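You operate a simulated robot arm through the tools that you are given. There is no shell and no other tool. Be economical: measure what you need, move in short steps, check, and stop when the job is done.

You run a simulated robot arm. Do the job below in one go: nothing can be reset, and whatever is moved stays where it is left.

TASK
The steel saucepan runs low: top it up to half from the bottle and bring it back to steaming.
Fine: knob off before the pour, bottle back, relight on medium; knob off and cock shut at the end; large burner unlit. Set down upright: tall clear bottle.

Only the result counts: the job must be done as asked and must still hold three seconds after the hand-in. Knocking over, shifting, dropping, spilling or breaking anything else fails it.

THE ROBOT
A 7-joint arm with a two-finger parallel gripper, fixed in place. Base frame: the origin is at the foot of the arm, x ahead of it, y to its left, z up. Units: m, rad, N and s.
With the tool pointing down near the work surface it reaches from about 0.3 to 0.74 m from the base axis. Its first joint turns from -2.007 to 2.007 rad. Payload 3.91 kg.
The TCP is the grasp point between the finger pads, 0.03 m short of the fingertips. In the tool frame z runs along the fingers and y along their closing line. Largest opening 0.11 m; finger width 0.02, thickness 0.01; the body of the gripper, 0.048 by 0.112 m, starts 0.055 m behind the TCP.
Orientation is told as [roll, pitch, yaw] about the base's x, y, z axes, in that order, counted from this pose: with the fingers straight down and closing along the base's y, the tool's x points along the base's -x, its y along +y and its z along -z.

THE INTERFACE
- The arm moves only by the tool move_arm. Its argument "motion" is a list of rows, each a list of 7 numbers: the shift along the tool's x, y, z in m, then the turn, a rotation vector about the tool's x, y, z in rad, then the opening, from 0 (shut) to 1 (fully open). In form: [[tx, ty, tz, wx, wy, wz, hand], ...]. A call has 1 to 12 rows; each row shifts and turns the commanded pose from where the row before left it, along the tool's axes as they then stand. Rows are played at 5 a second. More than 0.05 m and 0.15 rad between two rows, or a gripper value outside its range, and nothing of the call is played. Where a pose cannot be reached the arm comes as near as it can. A force on the tool above 90 N (or 10 N above the force at the start of the call, whichever is more), or a blocked arm, ends the call early, and 0.2 s more pass. The fingers move at their own pace (about 0.108 m/s each) and stop on an object; they squeeze with about 24 N. The grip force told is the motor's: it shows also when the fingers shut on nothing. Time passes only in rows, and 0.2 s behind the last, so rows that do not move let the fingers close. It gives the time, the measured TCP pose, the force on the tool (base axes), the opening and the grip force at its end, in the units of the frame above (readings bear some noise), with the torque about the TCP (base axes, N m) and any sound that the robot's microphone picked up.
- Cameras (640 x 400 px; columns grow to the right, rows downward): "scene" is fixed at [0.4006, 0.4984, 1.4715]; the picture's right is [-0.99, -0.14, 0.00], its down [-0.05, 0.35, -0.94] and it looks along [0.13, -0.93, -0.35] (base axes); focal length 283 px, centre (320, 200). "wrist" rides on the gripper at [0.072, 0.017, -0.103] in the tool frame; the picture's right is [-0.23, 0.97, 0.00], its down [-0.76, -0.18, -0.62] and it looks along [-0.61, -0.14, 0.78] (tool axes); focal length 222 px, centre (320, 200). There is no depth. A picture from a camera that has moved, and an enlarged one, comes with that camera's place and axes in the base frame and with its lens.
- get_image(camera): a new picture of that camera. It takes no simulated time.
- lift_body(by): slides the trunk up (or, below 0, down) by that many m; the arm rides with it, the base frame stays. It gives what a move gives, with no picture.
- zoom(camera, box): a new picture of the part [left, top, right, bottom] of that camera's present view, enlarged. It takes no simulated time.
- hand_in(): hands the job in; it is judged then, once.

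Work in short steps. Places have to be worked out from the pictures, the camera data and where the tool is seen: move nearer, look again, correct. Check each grasp and each placing, and mend what went wrong. You have 120 turns and 64 pictures in all, those below and enlarged ones among them. Open the gripper and draw the arm clear of the work before you hand the job in, unless the task says otherwise; then end with one line.

The tools are called after "Emit:" as a command line: name --pt "numbers of a row" for each row, then --argument value for the rest, lists and objects as JSON in quotes. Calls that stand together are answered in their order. move_arm: Moves the arm, as the interface text tells. Its arguments: {"type":"object","properties":{"motion":{"type":"array","items":{"type":"array","items":{"type":"number"}}}},"required":["motion"]} The other tools are called the same way: lift_body (by) slides the trunk up or down; get_image (camera) takes a picture; zoom (camera, box) takes an enlarged picture of a part of a camera's view; hand_in () hands the job in.

At the start:

```text
t: 0.0
tcp_pos: [0.1823, -0.3545, 1.4694]
tool_rot: [-0.002, 0.001, 0.0]
contact_force: [0.2, -0.2, -0.8]
wrist_torque: [0.0, 0.03, -0.02]
width: 0.1101
finger_force: 0.2
trunk travel left (down, up): [-0.875, 0.115]
```

scene: 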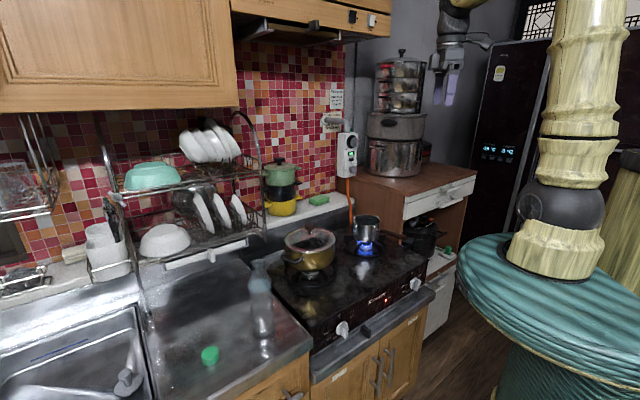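
wrist: 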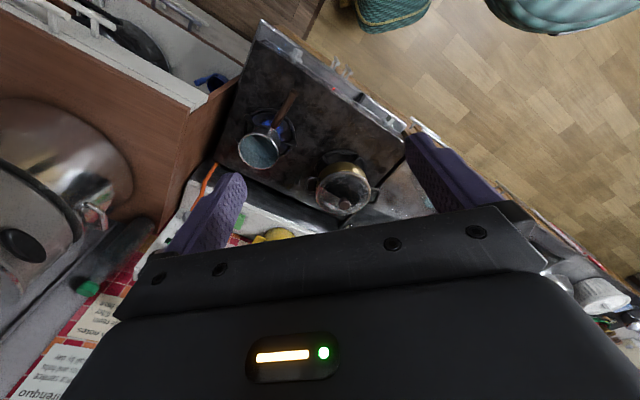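

I start by zooming on the stove, the bottle, and the knobs/gas cock.

Emit:
zoom --camera "scene" --box '[260, 190, 440, 350]'

Emit:
zoom --camera "scene" --box '[180, 240, 340, 380]'

Emit:
zoom --camera "scene" --box '[310, 100, 400, 220]'

```text
2.50 times, centred on (350, 270) of scene
camera zoom: at [0.4006, 0.4984, 1.4715], right [-0.99, -0.14, 0.0], down [-0.05, 0.35, -0.94], along [0.13, -0.93, -0.35], focal length 708 px, centre (245, 25)
```

zoom: 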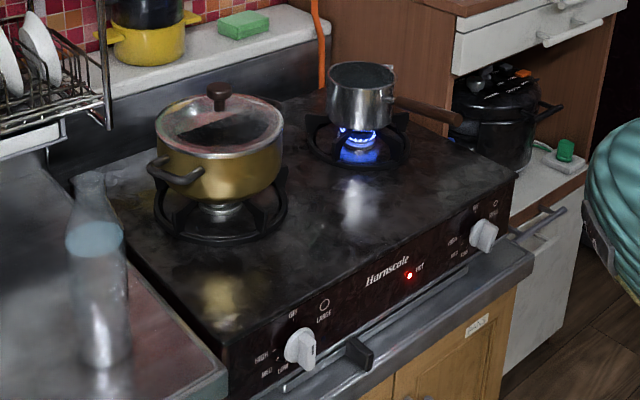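

```text
2.86 times, centred on (260, 310) of scene
camera zoom: at [0.4006, 0.4984, 1.4715], right [-0.99, -0.14, 0.0], down [-0.05, 0.35, -0.94], along [0.13, -0.93, -0.35], focal length 809 px, centre (491, -114)
```

zoom: 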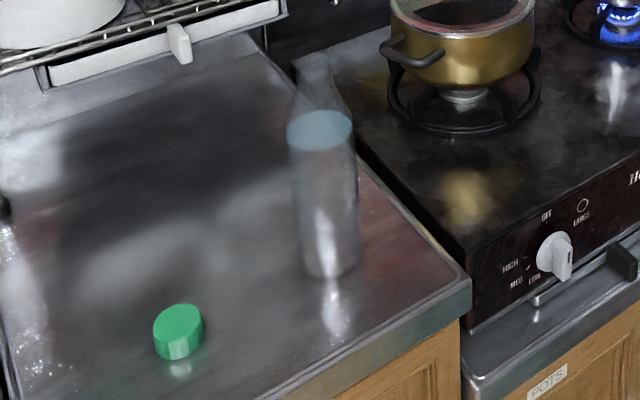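

```text
3.33 times, centred on (355, 160) of scene
camera zoom: at [0.4006, 0.4984, 1.4715], right [-0.99, -0.14, 0.0], down [-0.05, 0.35, -0.94], along [0.13, -0.93, -0.35], focal length 944 px, centre (203, 333)
```

zoom: 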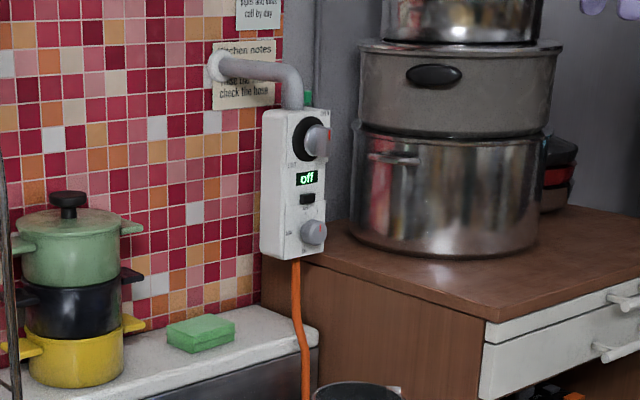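

Look closer at the cock box, notes, and the knobs.

Emit:
zoom --camera "scene" --box '[332, 128, 364, 180]'

Emit:
zoom --camera "scene" --box '[320, 80, 360, 130]'

Emit:
zoom --camera "scene" --box '[400, 260, 440, 300]'

Emit:
zoom --camera "wrist" --box '[200, 20, 440, 240]'

```text
7.69 times, centred on (348, 154) of scene
camera zoom: at [0.4006, 0.4984, 1.4715], right [-0.99, -0.14, 0.0], down [-0.05, 0.35, -0.94], along [0.13, -0.93, -0.35], focal length 2179 px, centre (105, 554)
```

zoom: 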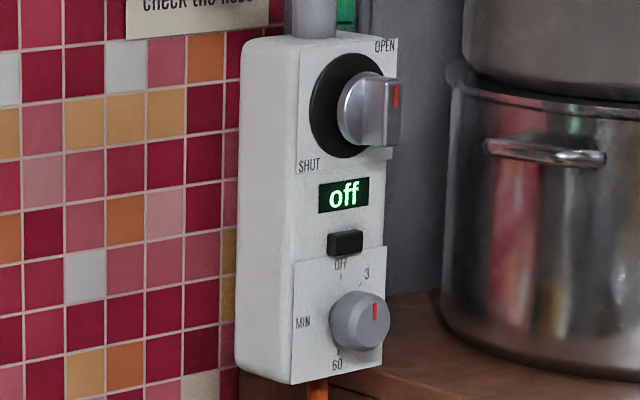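

```text
8.00 times, centred on (340, 105) of scene
camera zoom: at [0.4006, 0.4984, 1.4715], right [-0.99, -0.14, 0.0], down [-0.05, 0.35, -0.94], along [0.13, -0.93, -0.35], focal length 2266 px, centre (160, 960)
```

zoom: 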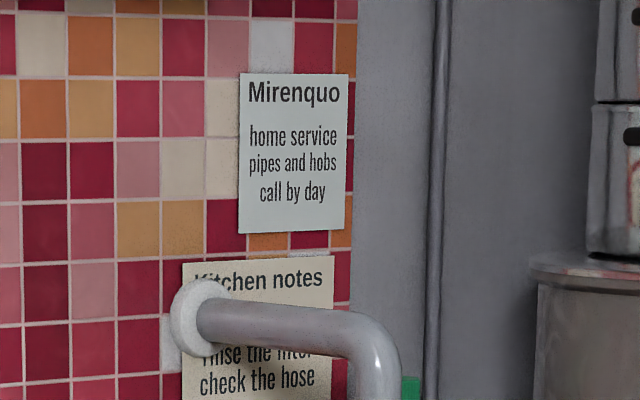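

```text
10.00 times, centred on (420, 280) of scene
camera zoom: at [0.4006, 0.4984, 1.4715], right [-0.99, -0.14, 0.0], down [-0.05, 0.35, -0.94], along [0.13, -0.93, -0.35], focal length 2832 px, centre (-680, -600)
```

zoom: 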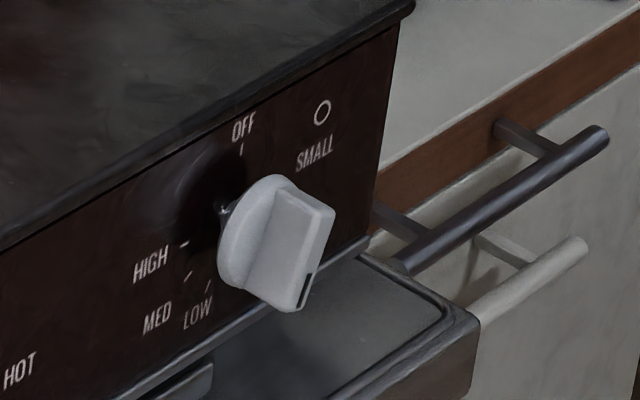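

```text
1.82 times, centred on (320, 130) of wrist
camera zoom: at [0.1094, -0.338, 1.5735], right [0.23, 0.97, 0.0], down [0.76, -0.18, 0.62], along [0.61, -0.14, -0.78], focal length 404 px, centre (320, 327)
```

zoom: 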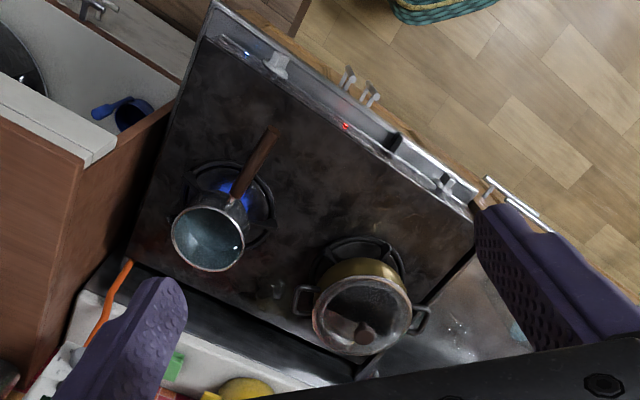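

The small-burner knob appears at about (0.16,-0.45,0.79) on LOW, stove front facing the robot (normal ≈(-0.7,0.7)). I yaw the tool 45° to face the stove, and lower the trunk partly.

Emit:
move_arm --pt "0.02 0.02 0 0 0 0.131 1" --pt "0.02 0.02 0 0 0 0.131 1" --pt "0.0 0 0 0 0 0.131 1" --pt "0 0 0 0 0 0.131 1" --pt "0 0 0 0 0 0.131 1" --pt "0 0 0 0 0 0.131 1"

Emit:
lift_body --by -0.3

Emit:
get_image --camera "wrist"

Emit:
get_image --camera "scene"

```text
t: 1.4
tcp_pos: [0.1441, -0.3117, 1.469]
tool_rot: [-0.001, 0.0, -0.789]
contact_force: [-0.1, -0.1, -0.3]
wrist_torque: [0.0, 0.0, -0.02]
width: 0.1099
finger_force: 0.0
trunk travel left (down, up): [-0.875, 0.115]
```

```text
t: 4.4
tcp_pos: [0.1451, -0.3118, 1.1698]
tool_rot: [-0.001, -0.001, -0.786]
contact_force: [-0.5, 0.7, 0.6]
wrist_torque: [0.01, 0.0, 0.0]
width: 0.1102
finger_force: 0.0
trunk travel left (down, up): [-0.575, 0.415]
```

```text
54 pictures are left
camera wrist: at [0.1058, -0.2492, 1.2735], right [0.85, 0.53, 0.0], down [0.41, -0.66, 0.62], along [0.33, -0.53, -0.78], focal length 222 px, centre (320, 200)
```

wrist: 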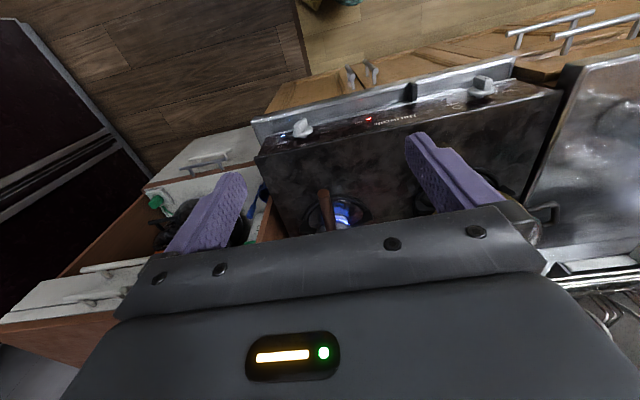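

```text
53 pictures are left
```

scene: 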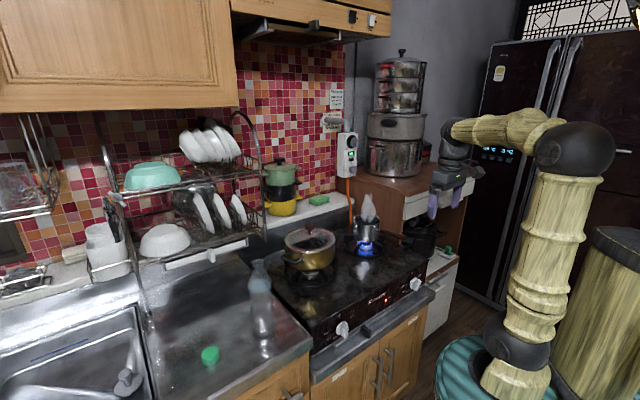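

The saucepan is steaming right now; the small knob triangulates to ≈(0.167,-0.434,0.79). I tilt the tool to horizontal facing the stove front, up here in free air.

Emit:
move_arm --pt "0 -0.035 0 0 0 0 0.6" --pt "0 -0.035 0 0 0 0 0.6" --pt "0 0 0 0 -0.145 0 0.6" --pt "0 0 0 0 -0.145 0 0.6" --pt "0 0 0 0 -0.145 0 0.6" --pt "0 0 0 0 -0.145 0 0.6" --pt "0 0 0 0 -0.145 0 0.6" --pt "0 0 0 0 -0.145 0 0.6" --pt "0 0 0 0 -0.145 0 0.6" --pt "0 0 0 0 -0.145 0 0.6" --pt "0 0 0 0 -0.145 0 0.6" --pt "0 0 0 0 -0.12 0 0.6"

Emit:
get_image --camera "wrist"

Emit:
get_image --camera "scene"

```text
t: 7.0
tcp_pos: [0.0959, -0.361, 1.1693]
tool_rot: [-0.004, -1.425, -0.784]
contact_force: [-0.9, 0.0, -0.3]
wrist_torque: [0.01, -0.01, 0.0]
width: 0.066
finger_force: 0.0
trunk travel left (down, up): [-0.575, 0.415]
```

```text
52 pictures are left
camera wrist: at [0.0281, -0.2702, 1.1136], right [0.71, 0.66, 0.22], down [-0.48, 0.23, 0.84], along [0.51, -0.71, 0.49], focal length 222 px, centre (320, 200)
```

wrist: 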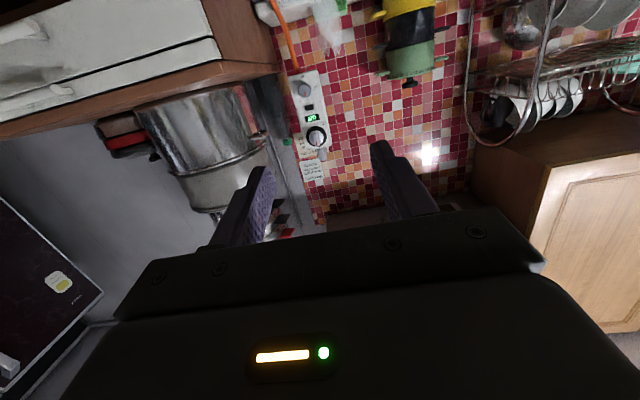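

```text
51 pictures are left
```

scene: 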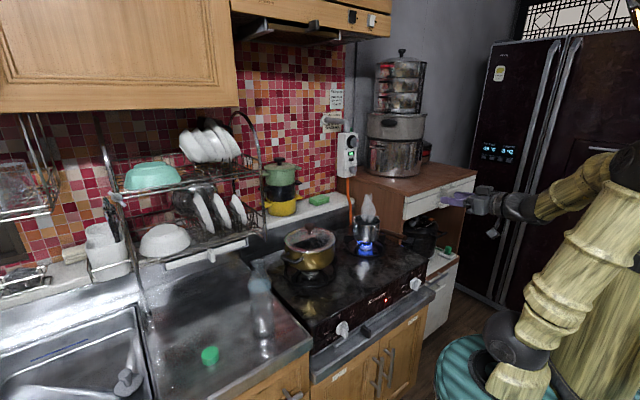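

Horizontal pose reached (0.10 m in front of the knob). Lower the trunk to knob height and look.

Emit:
lift_body --by -0.36

Emit:
get_image --camera "wrist"

Emit:
zoom --camera "scene" --box '[340, 200, 500, 320]'

```text
t: 8.9
tcp_pos: [0.1018, -0.3988, 1.0422]
tool_rot: [-0.966, -1.379, 0.178]
contact_force: [-0.1, 0.0, -0.1]
wrist_torque: [0.01, 0.03, 0.0]
width: 0.0663
finger_force: 0.1
trunk travel left (down, up): [-0.395, 0.595]
stopped: the arm was blocked; the commanded pose is now the measured one
```

```text
50 pictures are left
camera wrist: at [0.0275, -0.3159, 0.9807], right [0.72, 0.69, 0.07], down [-0.41, 0.34, 0.84], along [0.56, -0.64, 0.53], focal length 222 px, centre (320, 200)
```

wrist: 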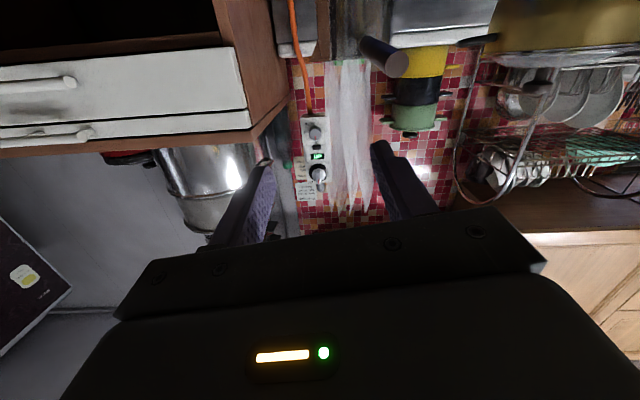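

```text
3.33 times, centred on (420, 260) of scene
camera zoom: at [0.4006, 0.4984, 1.4715], right [-0.99, -0.14, 0.0], down [-0.05, 0.35, -0.94], along [0.13, -0.93, -0.35], focal length 944 px, centre (-13, 0)
```

zoom: 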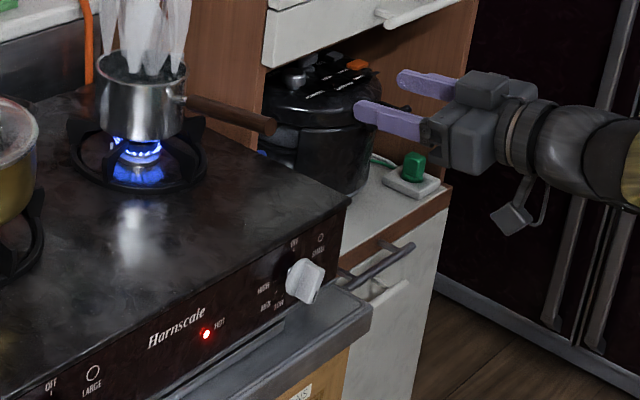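

The trunk was blocked at z 1.04; some arm link must have touched something. I raise a bit and look at the whole scene.

Emit:
lift_body --by 0.05

Emit:
get_image --camera "scene"

```text
t: 9.9
tcp_pos: [0.1008, -0.3963, 1.0908]
tool_rot: [-0.959, -1.388, 0.168]
contact_force: [0.1, 0.1, 0.6]
wrist_torque: [0.04, -0.03, 0.03]
width: 0.0658
finger_force: 0.1
trunk travel left (down, up): [-0.445, 0.545]
```

```text
48 pictures are left
```

scene: 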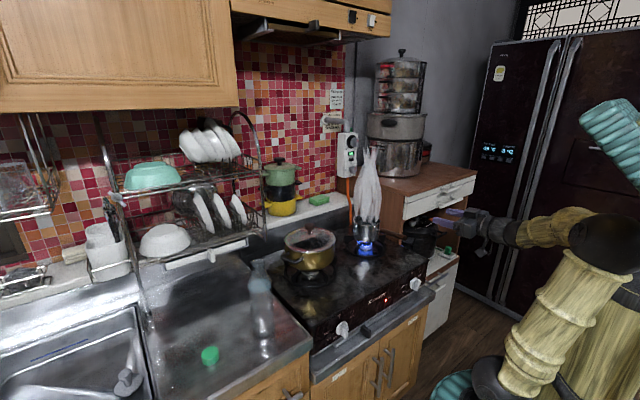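

Zoom on the robot's elbow to see what blocks.

Emit:
zoom --camera "scene" --box '[440, 80, 640, 400]'

```text
1.25 times, centred on (540, 240) of scene
camera zoom: at [0.4006, 0.4984, 1.4715], right [-0.99, -0.14, 0.0], down [-0.05, 0.35, -0.94], along [0.13, -0.93, -0.35], focal length 354 px, centre (45, 150)
```

zoom: 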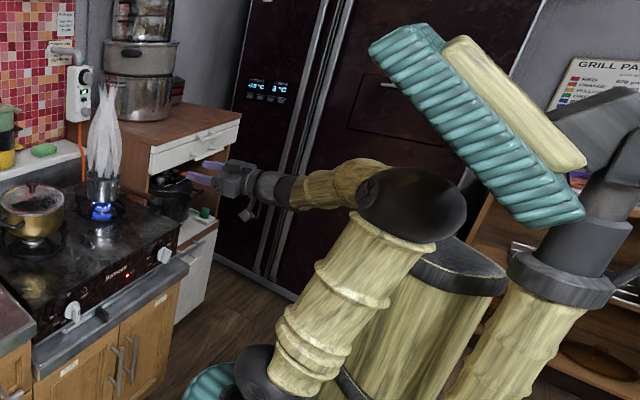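

The robot's torso rides along, so the block may have come from a joint limit. I correct the sideways offset, then retry lowering in a smaller step.

Emit:
move_arm --pt "0 0.02 0 0 0 0 0.6" --pt "0 0 0 0 0 0 0.6"

Emit:
lift_body --by -0.1

```text
t: 10.5
tcp_pos: [0.1191, -0.3858, 1.0801]
tool_rot: [-0.847, -1.373, 0.059]
contact_force: [1.2, -0.6, 0.8]
wrist_torque: [0.03, 0.01, -0.01]
width: 0.0657
finger_force: 0.0
trunk travel left (down, up): [-0.445, 0.545]
```

```text
t: 11.8
tcp_pos: [0.1398, -0.3928, 0.9648]
tool_rot: [-0.699, -1.33, -0.054]
contact_force: [-0.9, -0.1, 0.3]
wrist_torque: [0.01, -0.01, 0.01]
width: 0.0661
finger_force: 0.1
trunk travel left (down, up): [-0.345, 0.645]
```

No stop this time, but the TCP drifted, suggesting some link is being pushed. Look again.

Emit:
zoom --camera "scene" --box '[380, 180, 640, 400]'

Emit:
get_image --camera "wrist"

```text
1.82 times, centred on (510, 290) of scene
camera zoom: at [0.4006, 0.4984, 1.4715], right [-0.99, -0.14, 0.0], down [-0.05, 0.35, -0.94], along [0.13, -0.93, -0.35], focal length 515 px, centre (-26, 36)
```

zoom: 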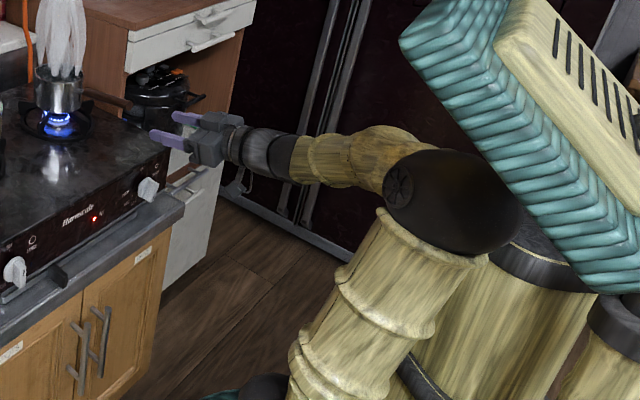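

```text
45 pictures are left
camera wrist: at [0.0599, -0.3098, 0.9115], right [0.7, 0.71, 0.07], down [-0.38, 0.29, 0.88], along [0.6, -0.64, 0.47], focal length 222 px, centre (320, 200)
```

wrist: 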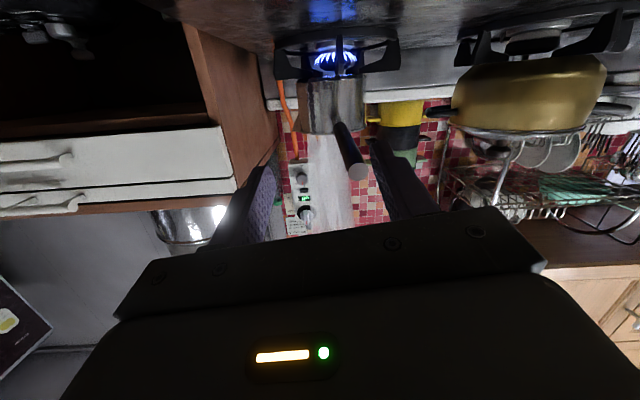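

The elbow is up-and-back against the torso, since the wrist is high relative to the shoulder. I'll raise the trunk and lower with the arm instead, so that the elbow comes forward.

Emit:
lift_body --by 0.15

Emit:
move_arm --pt "0.029 0 0.001 0 0 0 0.6" --pt "0.029 0 0.001 0 0 0 0.6" --pt "0.029 0 0.001 0 0 0 0.6" --pt "0.029 0 0.001 0 0 0 0.6" --pt "0.029 0 0.001 0 0 0 0.6"

```text
t: 13.6
tcp_pos: [0.1156, -0.3819, 1.1399]
tool_rot: [-0.934, -1.385, 0.146]
contact_force: [0.0, 0.2, -0.5]
wrist_torque: [0.0, -0.01, 0.04]
width: 0.066
finger_force: 0.0
trunk travel left (down, up): [-0.495, 0.495]
```

```text
t: 14.8
tcp_pos: [0.0914, -0.3906, 0.9973]
tool_rot: [-0.963, -1.39, 0.172]
contact_force: [1.4, -0.1, 0.8]
wrist_torque: [-0.01, 0.0, 0.0]
width: 0.0659
finger_force: 0.2
trunk travel left (down, up): [-0.495, 0.495]
```

Tracking is now clean. Continue down ~0.19 m to knob height, levelling and centring.

Emit:
move_arm --pt "0.03 0.005 0.005 0 -0.03 0 0.6" --pt "0.03 0.005 0.005 0 -0.03 0 0.6" --pt "0.03 0.005 0.004 0 -0.03 0 0.6" --pt "0.03 0.005 0.003 0 -0.03 0 0.6" --pt "0.03 0.002 0.002 0 -0.03 0 0.6" --pt "0.03 0 0 0 -0.03 0 0.6" --pt "0 0 0 0 0 0 0.6"

Emit:
get_image --camera "wrist"

Emit:
zoom --camera "scene" --box '[380, 220, 540, 340]'

```text
t: 16.4
tcp_pos: [0.1047, -0.4702, 0.8729]
tool_rot: [-2.096, -1.398, 1.323]
contact_force: [-7.8, 24.3, 38.9]
wrist_torque: [0.68, -1.63, 1.13]
width: 0.0691
finger_force: 2.6
out of reach, approached as far as the arm can: row 1, 2, 3, 4, 5, 6
trunk travel left (down, up): [-0.495, 0.495]
```

```text
44 pictures are left
camera wrist: at [0.0395, -0.3993, 0.7912], right [0.69, 0.72, 0.08], down [-0.54, 0.43, 0.72], along [0.49, -0.54, 0.69], focal length 222 px, centre (320, 200)
```

wrist: 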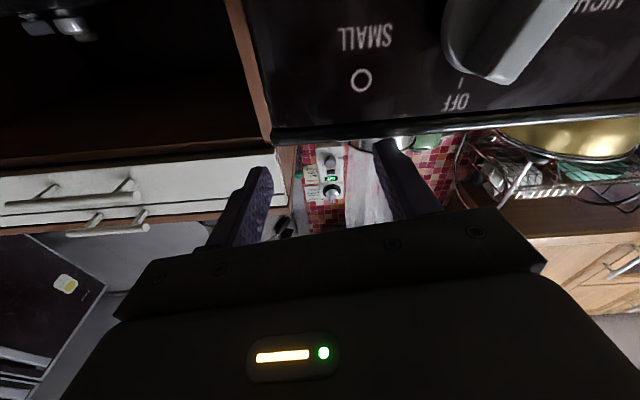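

```text
3.33 times, centred on (460, 280) of scene
camera zoom: at [0.4006, 0.4984, 1.4715], right [-0.99, -0.14, 0.0], down [-0.05, 0.35, -0.94], along [0.13, -0.93, -0.35], focal length 944 px, centre (-147, -67)
```

zoom: 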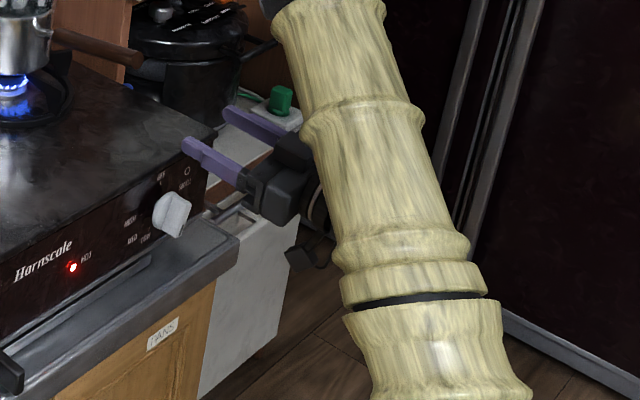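

The fingers hit the stove's corner: wrist too close to the shoulder level there. I back off up and away, then raise the trunk so that the arm reaches down with the elbow up front.

Emit:
move_arm --pt "-0.02 0 -0.01 0 0 0 0.6" --pt "-0.03 0 -0.03 0 0 0 0.6" --pt "-0.04 0 0 0 0 0 0.6" --pt "-0.04 0 0 0 0 0 0.6" --pt "-0.04 0 0 0 0 0 0.6"

Emit:
zoom --camera "scene" --box '[260, 190, 440, 350]'

```text
t: 17.6
tcp_pos: [0.0857, -0.4185, 1.0328]
tool_rot: [-2.029, -1.405, 1.254]
contact_force: [-0.4, -0.2, 0.5]
wrist_torque: [0.01, -0.01, 0.01]
width: 0.0661
finger_force: 0.2
trunk travel left (down, up): [-0.495, 0.495]
```

```text
2.50 times, centred on (350, 270) of scene
camera zoom: at [0.4006, 0.4984, 1.4715], right [-0.99, -0.14, 0.0], down [-0.05, 0.35, -0.94], along [0.13, -0.93, -0.35], focal length 708 px, centre (245, 25)
```

zoom: 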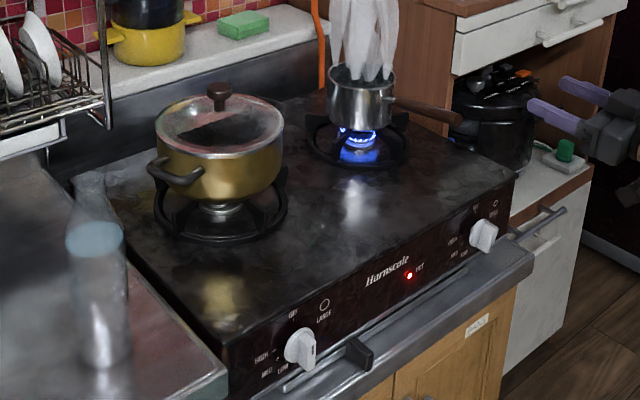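

Stove and pans unmoved. I tilt the tool back to pointing down here, then raise the trunk.

Emit:
move_arm --pt "0 0 -0.01 0 0.14 0 0.6" --pt "0 0 0 0 0.14 0 0.6" --pt "0 0 0 0 0.14 0 0.6" --pt "0 0 0 0 0.14 0 0.6" --pt "0 0 0 0 0.14 0 0.6" --pt "0 0 0 0 0.14 0 0.6" --pt "0 0 0 0 0.14 0 0.6" --pt "0 0 0 0 0.14 0 0.6" --pt "0 0 0 0 0.14 0 0.6" --pt "0 0 0 0 0.14 0 0.6"

Emit:
lift_body --by 0.3

```text
t: 19.8
tcp_pos: [0.0782, -0.4125, 1.0312]
tool_rot: [-0.153, -0.24, -0.744]
contact_force: [0.8, -0.4, -0.7]
wrist_torque: [-0.02, -0.02, -0.01]
width: 0.0662
finger_force: 0.0
trunk travel left (down, up): [-0.495, 0.495]
```

```text
t: 22.8
tcp_pos: [0.0792, -0.4119, 1.3312]
tool_rot: [-0.154, -0.243, -0.743]
contact_force: [0.5, 0.2, 0.9]
wrist_torque: [0.0, 0.01, 0.01]
width: 0.0657
finger_force: 0.1
trunk travel left (down, up): [-0.795, 0.195]
```

Straighten the tool and lower the arm with the trunk high, staying ~0.1 m in front of the panel.

Emit:
move_arm --pt "0 0.01 0 -0.075 0.12 0 0.6" --pt "0.01 0.01 0 -0.075 0.12 0 0.6" --pt "0.01 0.01 0.03 0 0 0 0.6" --pt "0.01 0.01 0.045 0 0 0 0.6" --pt "0 0.01 0.045 0 0 0 0.6" --pt "0 0 0.045 0 0 0 0.6" --pt "0 0 0.045 0 0 0 0.6" --pt "0 0 0.045 0 0 0 0.6" --pt "0 0 0.045 0 0 0 0.6" --pt "0 0 0.045 0 0 0 0.6"

```text
t: 24.9
tcp_pos: [0.0924, -0.358, 0.9827]
tool_rot: [0.0, -0.004, -0.76]
contact_force: [-0.1, -0.8, 0.0]
wrist_torque: [-0.01, -0.01, -0.02]
width: 0.0661
finger_force: 0.0
trunk travel left (down, up): [-0.795, 0.195]
```

Good. Down to z≈0.83 and start tilting up to horizontal.

Emit:
move_arm --pt "0 0 0.045 0 0 0.025 0.6" --pt "0 0 0.045 0 0 0 0.6" --pt "0 0 0.045 0 0 0 0.6" --pt "0 0 0 0 -0.14 0 0.6" --pt "0 0 0 0 -0.14 0 0.6" --pt "0 0 0 0 -0.14 0 0.6" --pt "0 0 0 0 -0.14 0 0.6" --pt "0 0 0 0 -0.14 0 0.6" --pt "0 0 0 0 -0.14 0 0.6" --pt "0 0 0 0 -0.14 0 0.6"

Emit:
get_image --camera "wrist"

```text
t: 27.1
tcp_pos: [0.0924, -0.3562, 0.8471]
tool_rot: [0.0, -0.986, -0.788]
contact_force: [0.1, 0.9, -0.1]
wrist_torque: [0.0, 0.01, 0.0]
width: 0.0663
finger_force: 0.0
trunk travel left (down, up): [-0.795, 0.195]
```

```text
41 pictures are left
camera wrist: at [0.015, -0.2559, 0.8458], right [0.78, 0.6, 0.19], down [-0.2, -0.06, 0.98], along [0.6, -0.8, 0.07], focal length 222 px, centre (320, 200)
```

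wrist: 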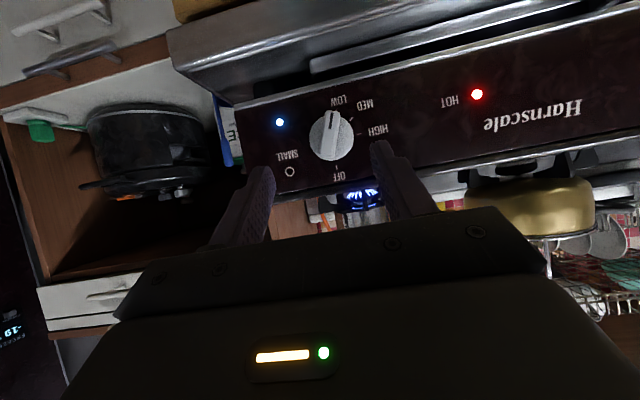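

Very good view: the small knob's pointer is on LOW, knob at z≈0.80. Finish the tilt, lower ~0.047 and shift sideways 8 mm.

Emit:
move_arm --pt "0 0 0 0 -0.14 0 0.6" --pt "0 0 0 0 -0.14 0 0.6" --pt "0 0 0 0 -0.14 0 0.6" --pt "0 0 0 0 -0.14 0 0.6" --pt "0 0.008 0 0 -0.025 0 0.6" --pt "0.024 0 0 0 0 0 0.5" --pt "0.023 0 0 0 0 0 0.5"

Emit:
get_image --camera "wrist"

```text
t: 28.8
tcp_pos: [0.097, -0.3509, 0.8]
tool_rot: [-0.177, -1.569, -0.607]
contact_force: [-0.3, -0.1, 0.6]
wrist_torque: [0.01, 0.0, 0.04]
width: 0.0548
finger_force: 0.1
trunk travel left (down, up): [-0.795, 0.195]
```

```text
40 pictures are left
camera wrist: at [0.0367, -0.2665, 0.7293], right [0.69, 0.69, 0.23], down [-0.56, 0.31, 0.76], along [0.45, -0.65, 0.6], focal length 222 px, centre (320, 200)
```

wrist: 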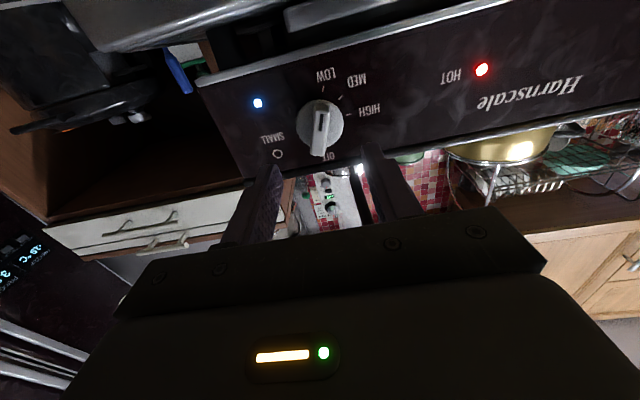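

Aligned with the knob (≈(0.168,-0.422,0.80)). Advance 6 cm and look.

Emit:
move_arm --pt "0 0 0.03 0 0 0 0.45" --pt "0 0 0.03 0 0 0 0.4" --pt "0 0 0 0 0 0 0.4"

Emit:
get_image --camera "wrist"

Emit:
zoom --camera "scene" --box '[390, 250, 470, 310]'

```text
t: 29.6
tcp_pos: [0.14, -0.3939, 0.8012]
tool_rot: [-0.288, -1.568, -0.5]
contact_force: [0.7, 0.6, 0.4]
wrist_torque: [0.01, 0.0, 0.02]
width: 0.0439
finger_force: 0.1
trunk travel left (down, up): [-0.795, 0.195]
```

```text
39 pictures are left
camera wrist: at [0.0789, -0.3091, 0.7289], right [0.69, 0.69, 0.23], down [-0.56, 0.31, 0.76], along [0.45, -0.65, 0.6], focal length 222 px, centre (320, 200)
```

wrist: 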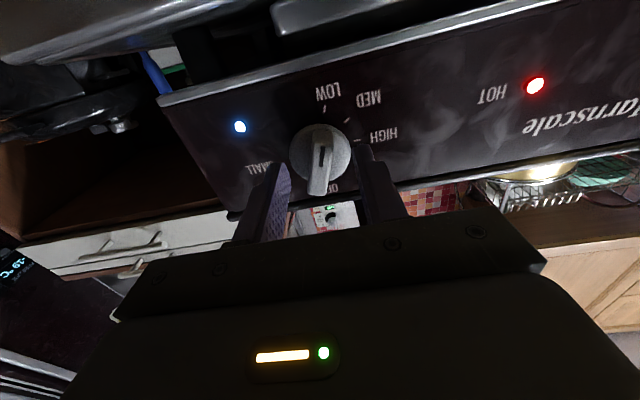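

```text
6.67 times, centred on (430, 280) of scene
camera zoom: at [0.4006, 0.4984, 1.4715], right [-0.99, -0.14, 0.0], down [-0.05, 0.35, -0.94], along [0.13, -0.93, -0.35], focal length 1888 px, centre (-413, -333)
```

zoom: 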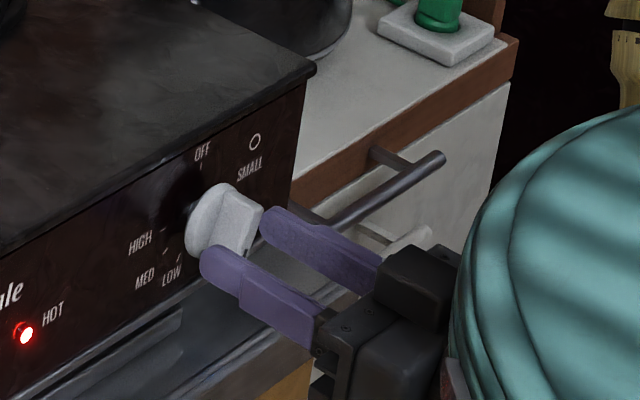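

Fingers straddle the knob. Advance 1 cm more and close on the blade.

Emit:
move_arm --pt "0 0 0.01 0 0 0 0.32" --pt "0 0 0 0 0 0 0.2" --pt "0 0 0 0 0 0 0.05" --pt "0 0 0 0 0 0 0.0" --pt "0 0 0 0 0 0 0.0"

Emit:
get_image --camera "wrist"

```text
t: 30.8
tcp_pos: [0.1475, -0.4004, 0.8014]
tool_rot: [0.275, -1.567, -1.06]
contact_force: [0.3, -0.6, 0.7]
wrist_torque: [0.93, -0.84, 0.09]
width: 0.0191
finger_force: 45.2
trunk travel left (down, up): [-0.795, 0.195]
```

```text
37 pictures are left
camera wrist: at [0.0859, -0.3161, 0.729], right [0.69, 0.69, 0.23], down [-0.56, 0.31, 0.76], along [0.45, -0.66, 0.6], focal length 222 px, centre (320, 200)
```

wrist: 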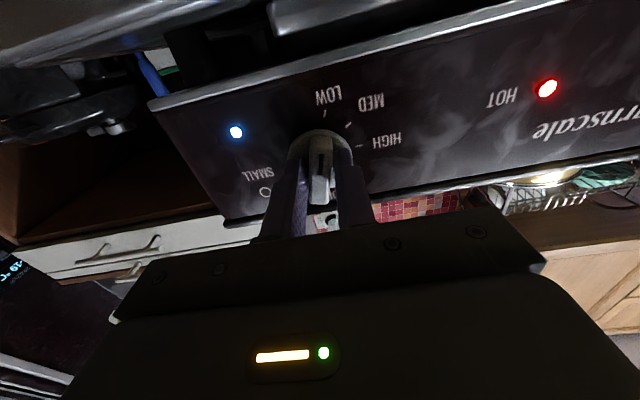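

The blade is gripped. Turn clockwise (positive about tool z) by ~80° and check.

Emit:
move_arm --pt "0 0 0 0 0 0.13 0" --pt "0 0 0 0 0 0.13 0" --pt "0 0 0 0 0 0.13 0" --pt "0 0 0 0 0 0.13 0" --pt "0 0 0 0 0 0.13 0" --pt "0 0 0 0 0 0.13 0" --pt "0 0 0 0 0 0.13 0" --pt "0 0 0 0 0 0.13 0" --pt "0 0 0 0 0 0.13 0" --pt "0 0 0 0 0 0.13 0"

Emit:
get_image --camera "wrist"

```text
t: 33.0
tcp_pos: [0.147, -0.4, 0.8004]
tool_rot: [1.572, -0.269, -2.356]
contact_force: [4.0, 1.5, 10.4]
wrist_torque: [-0.02, 0.0, 0.89]
width: 0.0132
finger_force: 44.2
trunk travel left (down, up): [-0.795, 0.195]
```

```text
36 pictures are left
camera wrist: at [0.127, -0.2752, 0.7993], right [0.03, 0.03, 1.0], down [-0.99, -0.11, 0.03], along [0.11, -0.99, 0.02], focal length 222 px, centre (320, 200)
```

wrist: 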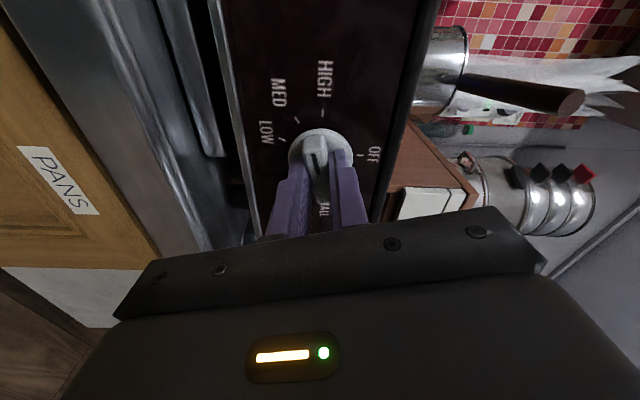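

The pointer is now at HIGH. Continue ~80° more toward OFF.

Emit:
move_arm --pt "0 0 0 0 0 0.13 0" --pt "0 0 0 0 0 0.13 0" --pt "0 0 0 0 0 0.13 0" --pt "0 0 0 0 0 0.13 0" --pt "0 0 0 0 0 0.13 0" --pt "0 0 0 0 0 0.13 0" --pt "0 0 0 0 0 0.13 0" --pt "0 0 0 0 0 0.13 0" --pt "0 0 0 0 0 0.13 0" --pt "0 0 0 0 0 0.13 0"

Emit:
get_image --camera "wrist"

```text
t: 35.1
tcp_pos: [0.1476, -0.3995, 0.8034]
tool_rot: [1.578, 1.03, -2.355]
contact_force: [6.1, -5.6, 32.6]
wrist_torque: [-0.21, -0.19, -0.02]
width: 0.0131
finger_force: 44.9
trunk travel left (down, up): [-0.795, 0.195]
```

```text
35 pictures are left
camera wrist: at [0.0899, -0.3115, 0.8739], right [-0.68, -0.67, 0.31], down [-0.61, 0.27, -0.75], along [0.42, -0.69, -0.59], focal length 222 px, centre (320, 200)
```

wrist: 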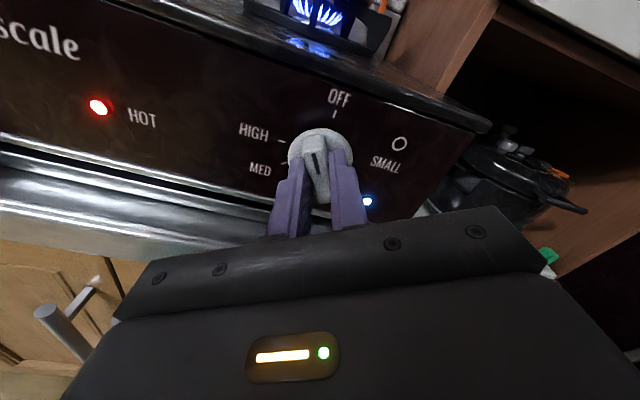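

Still slightly short of OFF and flame still burning. Turn ~22° more.

Emit:
move_arm --pt "0 0 0 0 0 0.13 0" --pt "0 0 0 0 0 0.13 0" --pt "0 0 0 0 0 0.13 0" --pt "0 0 0 0 0 0 0"

Emit:
get_image --camera "wrist"

```text
t: 36.1
tcp_pos: [0.1457, -0.4014, 0.803]
tool_rot: [1.592, 1.421, -2.341]
contact_force: [2.4, -10.4, 29.9]
wrist_torque: [-0.67, -0.66, 0.16]
width: 0.0131
finger_force: 44.7
trunk travel left (down, up): [-0.795, 0.195]
```

```text
34 pictures are left
camera wrist: at [0.0693, -0.3318, 0.8771], right [-0.71, -0.7, -0.08], down [-0.39, 0.48, -0.78], along [0.59, -0.52, -0.62], focal length 222 px, centre (320, 200)
```

wrist: 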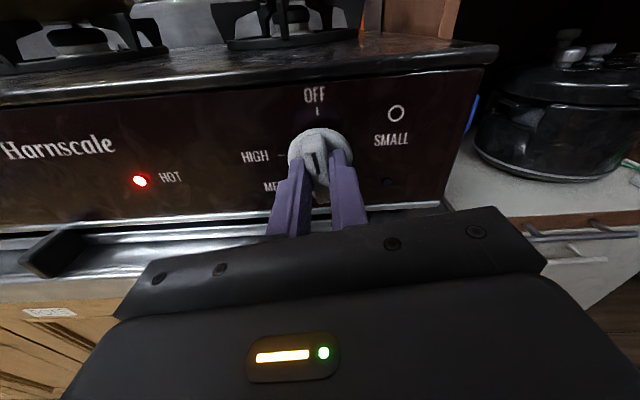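

The blue lamp and flame are off; the knob stands on OFF. I release, back out, and unwind the wrist roll.

Emit:
move_arm --pt "0 0 0 0 0 0 0.2" --pt "0 0 0 0 0 0 0.35" --pt "0 0 -0.03 0 0 0 0.4" --pt "0 0 -0.04 0 0 0 0.4" --pt "0 0 0 0 0 -0.14 0.4" --pt "0 0 0 0 0 -0.14 0.4" --pt "0 0 0 0 0 -0.14 0.4" --pt "0 0 0 0 0 -0.14 0.4" --pt "0 0 0 0 0 -0.14 0.4" --pt "0 0 0 0 0 -0.14 0.4" --pt "0 0 0 0 0 -0.14 0.4" --pt "0 0 0 0 0 -0.14 0.4"

Emit:
move_arm --pt "0 0 0 0 0 -0.145 0.4" --pt "0 0 0 0 0 -0.145 0.4" --pt "0 0 0 0 0 -0.145 0.4" --pt "0 0 0 0 0 -0.145 0.4" --pt "0 0 0 0 0 -0.145 0.4" --pt "0 0 0 0 0 -0.145 0.4" --pt "0 0 0 0 0 -0.145 0.4" --pt "0 0 0 0 0 -0.145 0.4" --pt "0 0 0 0 0 -0.145 0.4" --pt "0 0 0 0 0 -0.145 0.4" --pt "0 0 0 0 0 -0.145 0.4" --pt "0 0 0 0 0 -0.145 0.4"

Emit:
get_image --camera "wrist"

```text
t: 38.8
tcp_pos: [0.0971, -0.3523, 0.8009]
tool_rot: [1.567, 0.296, -2.358]
contact_force: [-0.7, -0.8, -0.5]
wrist_torque: [0.01, -0.02, 0.04]
width: 0.0439
finger_force: 0.1
trunk travel left (down, up): [-0.795, 0.195]
```

```text
t: 41.4
tcp_pos: [0.0971, -0.3503, 0.8006]
tool_rot: [1.546, -1.442, -2.333]
contact_force: [0.2, -0.6, 1.5]
wrist_torque: [-0.01, 0.01, -0.02]
width: 0.0442
finger_force: 0.0
trunk travel left (down, up): [-0.795, 0.195]
```

```text
33 pictures are left
camera wrist: at [0.0426, -0.2599, 0.7321], right [0.66, 0.66, 0.35], down [-0.63, 0.25, 0.73], along [0.4, -0.71, 0.58], focal length 222 px, centre (320, 200)
```

wrist: 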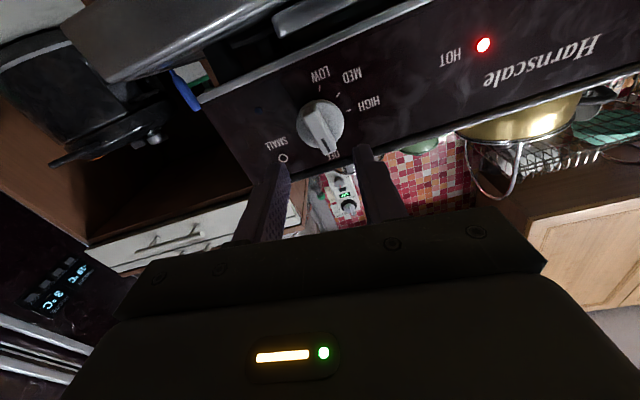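

Knob on OFF confirmed. Now tilt tool down again while rising.

Emit:
move_arm --pt "-0.03 0 0 0 0 -0.13 0.6" --pt "-0.03 0 0 0 0.14 0 0.8" --pt "0 0 0 0 0.145 0 1" --pt "0 0 0 0 0.145 0 1" --pt "0 0 0 0 0.145 0 1" --pt "0 0 0 0 0.145 0 1" --pt "0 0 0 0 0.145 0 1" --pt "0 0 0 0 0.145 0 1" --pt "0 0 0 0 0.145 0 1" --pt "0 0 0 0 0.145 0 1" --pt "0 0 0 0 0.145 0 1" --pt "0 0 0 0 0.12 0 1"

Emit:
move_arm --pt "0 0 -0.045 0 0 0 1" --pt "0 0 -0.045 0 0 0 1" --pt "0 0 -0.045 0 0 0 1" --pt "0 0 -0.045 0 0 -0.1 1" --pt "0 0 -0.045 0 0 -0.1 1" --pt "0 0 0 0 0 -0.1 1" --pt "0 0 0 0 0 -0.1 1" --pt "0 0 0 0 0 -0.11 1" --pt "0 0 0 0 0 -0.11 1"

```text
t: 44.0
tcp_pos: [0.0944, -0.3545, 0.86]
tool_rot: [-0.001, -0.001, -0.789]
contact_force: [0.7, -0.7, -0.7]
wrist_torque: [0.0, -0.02, -0.03]
width: 0.11
finger_force: 0.1
trunk travel left (down, up): [-0.795, 0.195]
```

```text
t: 46.0
tcp_pos: [0.0946, -0.354, 1.0868]
tool_rot: [-0.002, -0.002, -0.163]
contact_force: [-0.8, 0.0, -0.8]
wrist_torque: [0.0, 0.0, -0.01]
width: 0.1099
finger_force: 0.0
trunk travel left (down, up): [-0.795, 0.195]
```

Travel toward the bottle at z≈1.09, tool down, then look.

Emit:
move_arm --pt "-0.0306 0.0303 0 0 0 0 1" --pt "-0.0306 0.0303 0 0 0 0 1" --pt "-0.0306 0.0303 0 0 0 0 1" --pt "-0.0306 0.0303 0 0 0 0 1" --pt "-0.0306 0.0303 0 0 0 0 1" --pt "-0.0306 0.0303 0 0 0 0 1" --pt "-0.0306 0.0303 0 0 0 0 1" --pt "-0.0306 0.0303 0 0 0 0 1" --pt "-0.0306 0.0303 0 0 0 0 1" --pt "-0.0306 0.0303 0 0 0 0 1" --pt "-0.03 0.03 0 0 0 0 1"

Emit:
get_image --camera "wrist"

```text
t: 48.4
tcp_pos: [0.4824, -0.0789, 1.0842]
tool_rot: [-0.002, -0.001, -0.166]
contact_force: [0.1, 0.2, -1.2]
wrist_torque: [-0.03, 0.02, -0.01]
width: 0.1099
finger_force: 0.1
trunk travel left (down, up): [-0.795, 0.195]
```

```text
32 pictures are left
camera wrist: at [0.414, -0.0507, 1.1894], right [0.39, 0.92, 0.0], down [0.72, -0.3, 0.62], along [0.58, -0.24, -0.78], focal length 222 px, centre (320, 200)
```

wrist: 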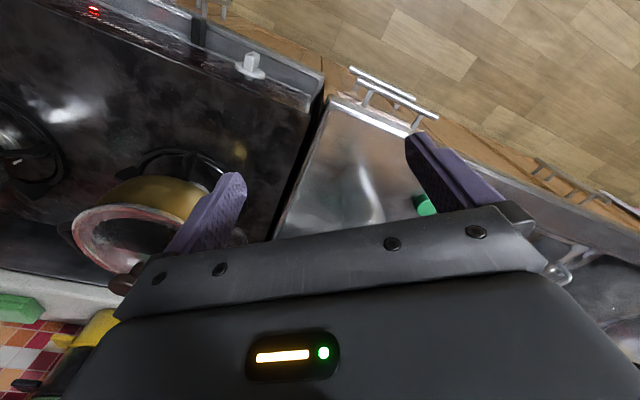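

Tilt the tool to horizontal here (0.15 m short of the bottle), lowering as it goes.

Emit:
move_arm --pt "0 0 0.04 0 -0.14 0 1" --pt "0 0 0.04 0 -0.14 0 1" --pt "0 0 0.03 0 -0.14 0 1" --pt "0 0 0 0 -0.145 0 1" --pt "0 0 0 0 -0.145 0 1" --pt "0 0 0 0 -0.145 0 1" --pt "0 0 0 0 -0.145 0 1" --pt "0 0 0 0 -0.145 0 1" --pt "0 0 0 0 -0.145 0 1" --pt "0 0 0 0 -0.145 0 1" --pt "0 0 0 0 -0.13 0 1"

Emit:
get_image --camera "wrist"

Emit:
zoom --camera "scene" --box '[200, 230, 380, 370]'

```text
t: 50.8
tcp_pos: [0.4936, -0.0839, 0.9785]
tool_rot: [1.768, -1.567, -1.934]
contact_force: [-0.4, -0.9, 0.0]
wrist_torque: [0.02, 0.01, 0.03]
width: 0.11
finger_force: 0.0
trunk travel left (down, up): [-0.795, 0.195]
```

```text
31 pictures are left
camera wrist: at [0.3945, -0.051, 0.9069], right [0.16, 0.96, 0.23], down [-0.64, -0.08, 0.76], along [0.75, -0.27, 0.61], focal length 222 px, centre (320, 200)
```

wrist: 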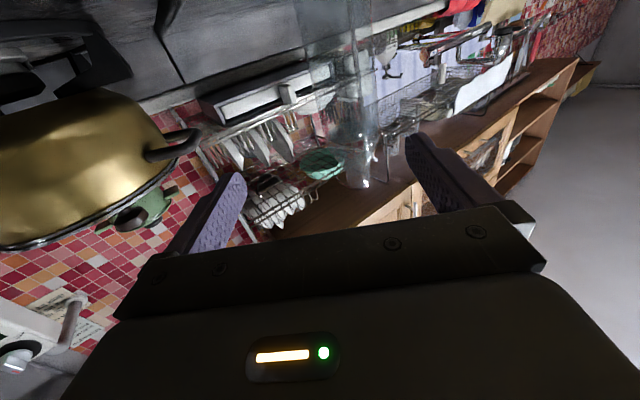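

```text
2.86 times, centred on (290, 300) of scene
camera zoom: at [0.4006, 0.4984, 1.4715], right [-0.99, -0.14, 0.0], down [-0.05, 0.35, -0.94], along [0.13, -0.93, -0.35], focal length 809 px, centre (406, -86)
```

zoom: 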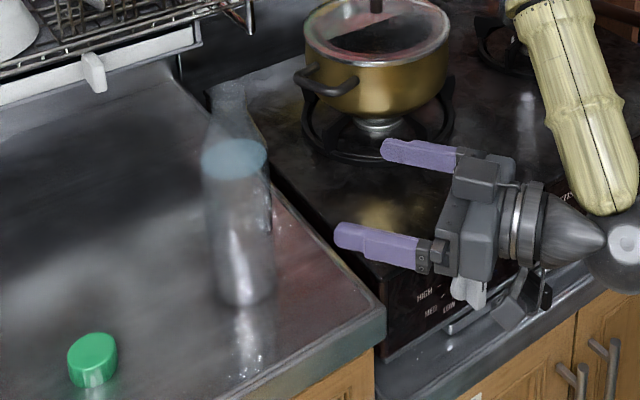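

Both views put the bottle at ≈(0.637,-0.080), base z≈0.85, mouth ≈1.085. Shift sideways, lower slightly, advance most of the way, and check.

Emit:
move_arm --pt "0.007 0.014 0 0 0 0 1" --pt "0.006 0.014 0 0 0 0 1" --pt "0 0 0.04 0 0 0 1" --pt "0 0 0.035 0 0 0 1" --pt "0 0 0 0 0 0 1"

Emit:
get_image --camera "wrist"

Emit:
zoom --camera "scene" --box '[200, 230, 380, 370]'

```text
t: 52.0
tcp_pos: [0.5731, -0.0686, 0.9642]
tool_rot: [-0.308, -1.566, 0.143]
contact_force: [0.2, 0.5, 0.2]
wrist_torque: [0.01, -0.02, 0.0]
width: 0.11
finger_force: 0.1
trunk travel left (down, up): [-0.795, 0.195]
```

```text
29 pictures are left
camera wrist: at [0.4742, -0.0351, 0.8921], right [0.16, 0.96, 0.23], down [-0.64, -0.07, 0.76], along [0.75, -0.27, 0.6], focal length 222 px, centre (320, 200)
```

wrist: 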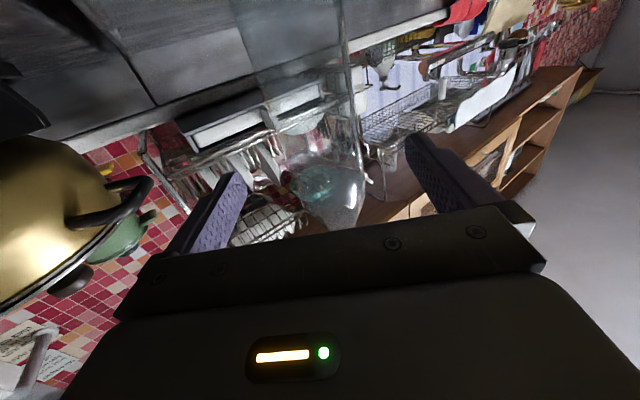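

```text
2.86 times, centred on (290, 300) of scene
camera zoom: at [0.4006, 0.4984, 1.4715], right [-0.99, -0.14, 0.0], down [-0.05, 0.35, -0.94], along [0.13, -0.93, -0.35], focal length 809 px, centre (406, -86)
```

zoom: 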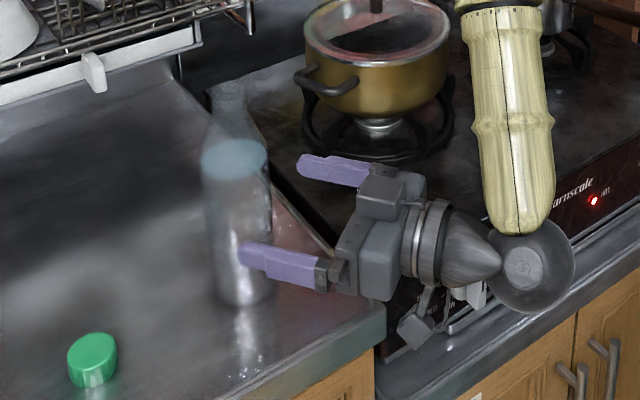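

Aligned: the tool line runs through the bottle axis. Advance 6.3 cm and close.

Emit:
move_arm --pt "0 0 0.032 0 0 0 1" --pt "0 0 0.031 0 0 0 1" --pt "0 0 0 0 0 0 0.8" --pt "0 0 0 0 0 0 0.6" --pt "0 0 0 0 0 0 0.4" --pt "0 0 0 0 0 0 0.3" --pt "0 0 0 0 0 0 0.2" --pt "0 0 0 0 0 0 0.2"

Emit:
zoom --camera "scene" --box '[200, 230, 380, 370]'

```text
t: 53.8
tcp_pos: [0.6368, -0.0799, 0.962]
tool_rot: [-0.398, -1.568, 0.234]
contact_force: [1.3, 0.2, 0.8]
wrist_torque: [0.06, -0.1, -0.04]
width: 0.0609
finger_force: 24.0
trunk travel left (down, up): [-0.795, 0.195]
```

```text
2.86 times, centred on (290, 300) of scene
camera zoom: at [0.4006, 0.4984, 1.4715], right [-0.99, -0.14, 0.0], down [-0.05, 0.35, -0.94], along [0.13, -0.93, -0.35], focal length 809 px, centre (406, -86)
```

zoom: 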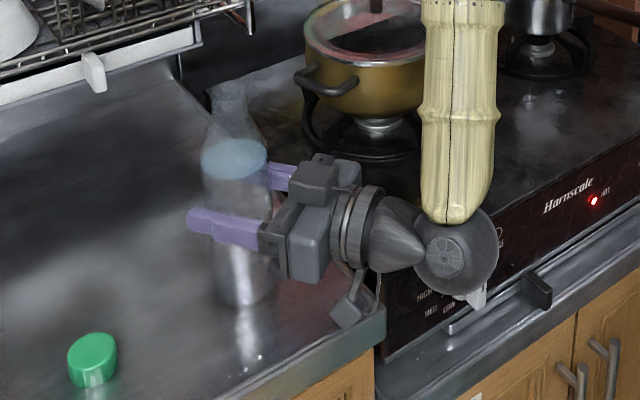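

Grip is firm (width 0.061). Remember the return pose TCP (0.637,-0.080,0.962). Lift straight up with the trunk.

Emit:
lift_body --by 0.19

```text
t: 55.8
tcp_pos: [0.636, -0.0791, 1.1524]
tool_rot: [-0.359, -1.565, 0.189]
contact_force: [0.0, 0.9, -4.3]
wrist_torque: [0.01, 0.01, 0.0]
width: 0.061
finger_force: 23.8
trunk travel left (down, up): [-0.985, 0.005]
```

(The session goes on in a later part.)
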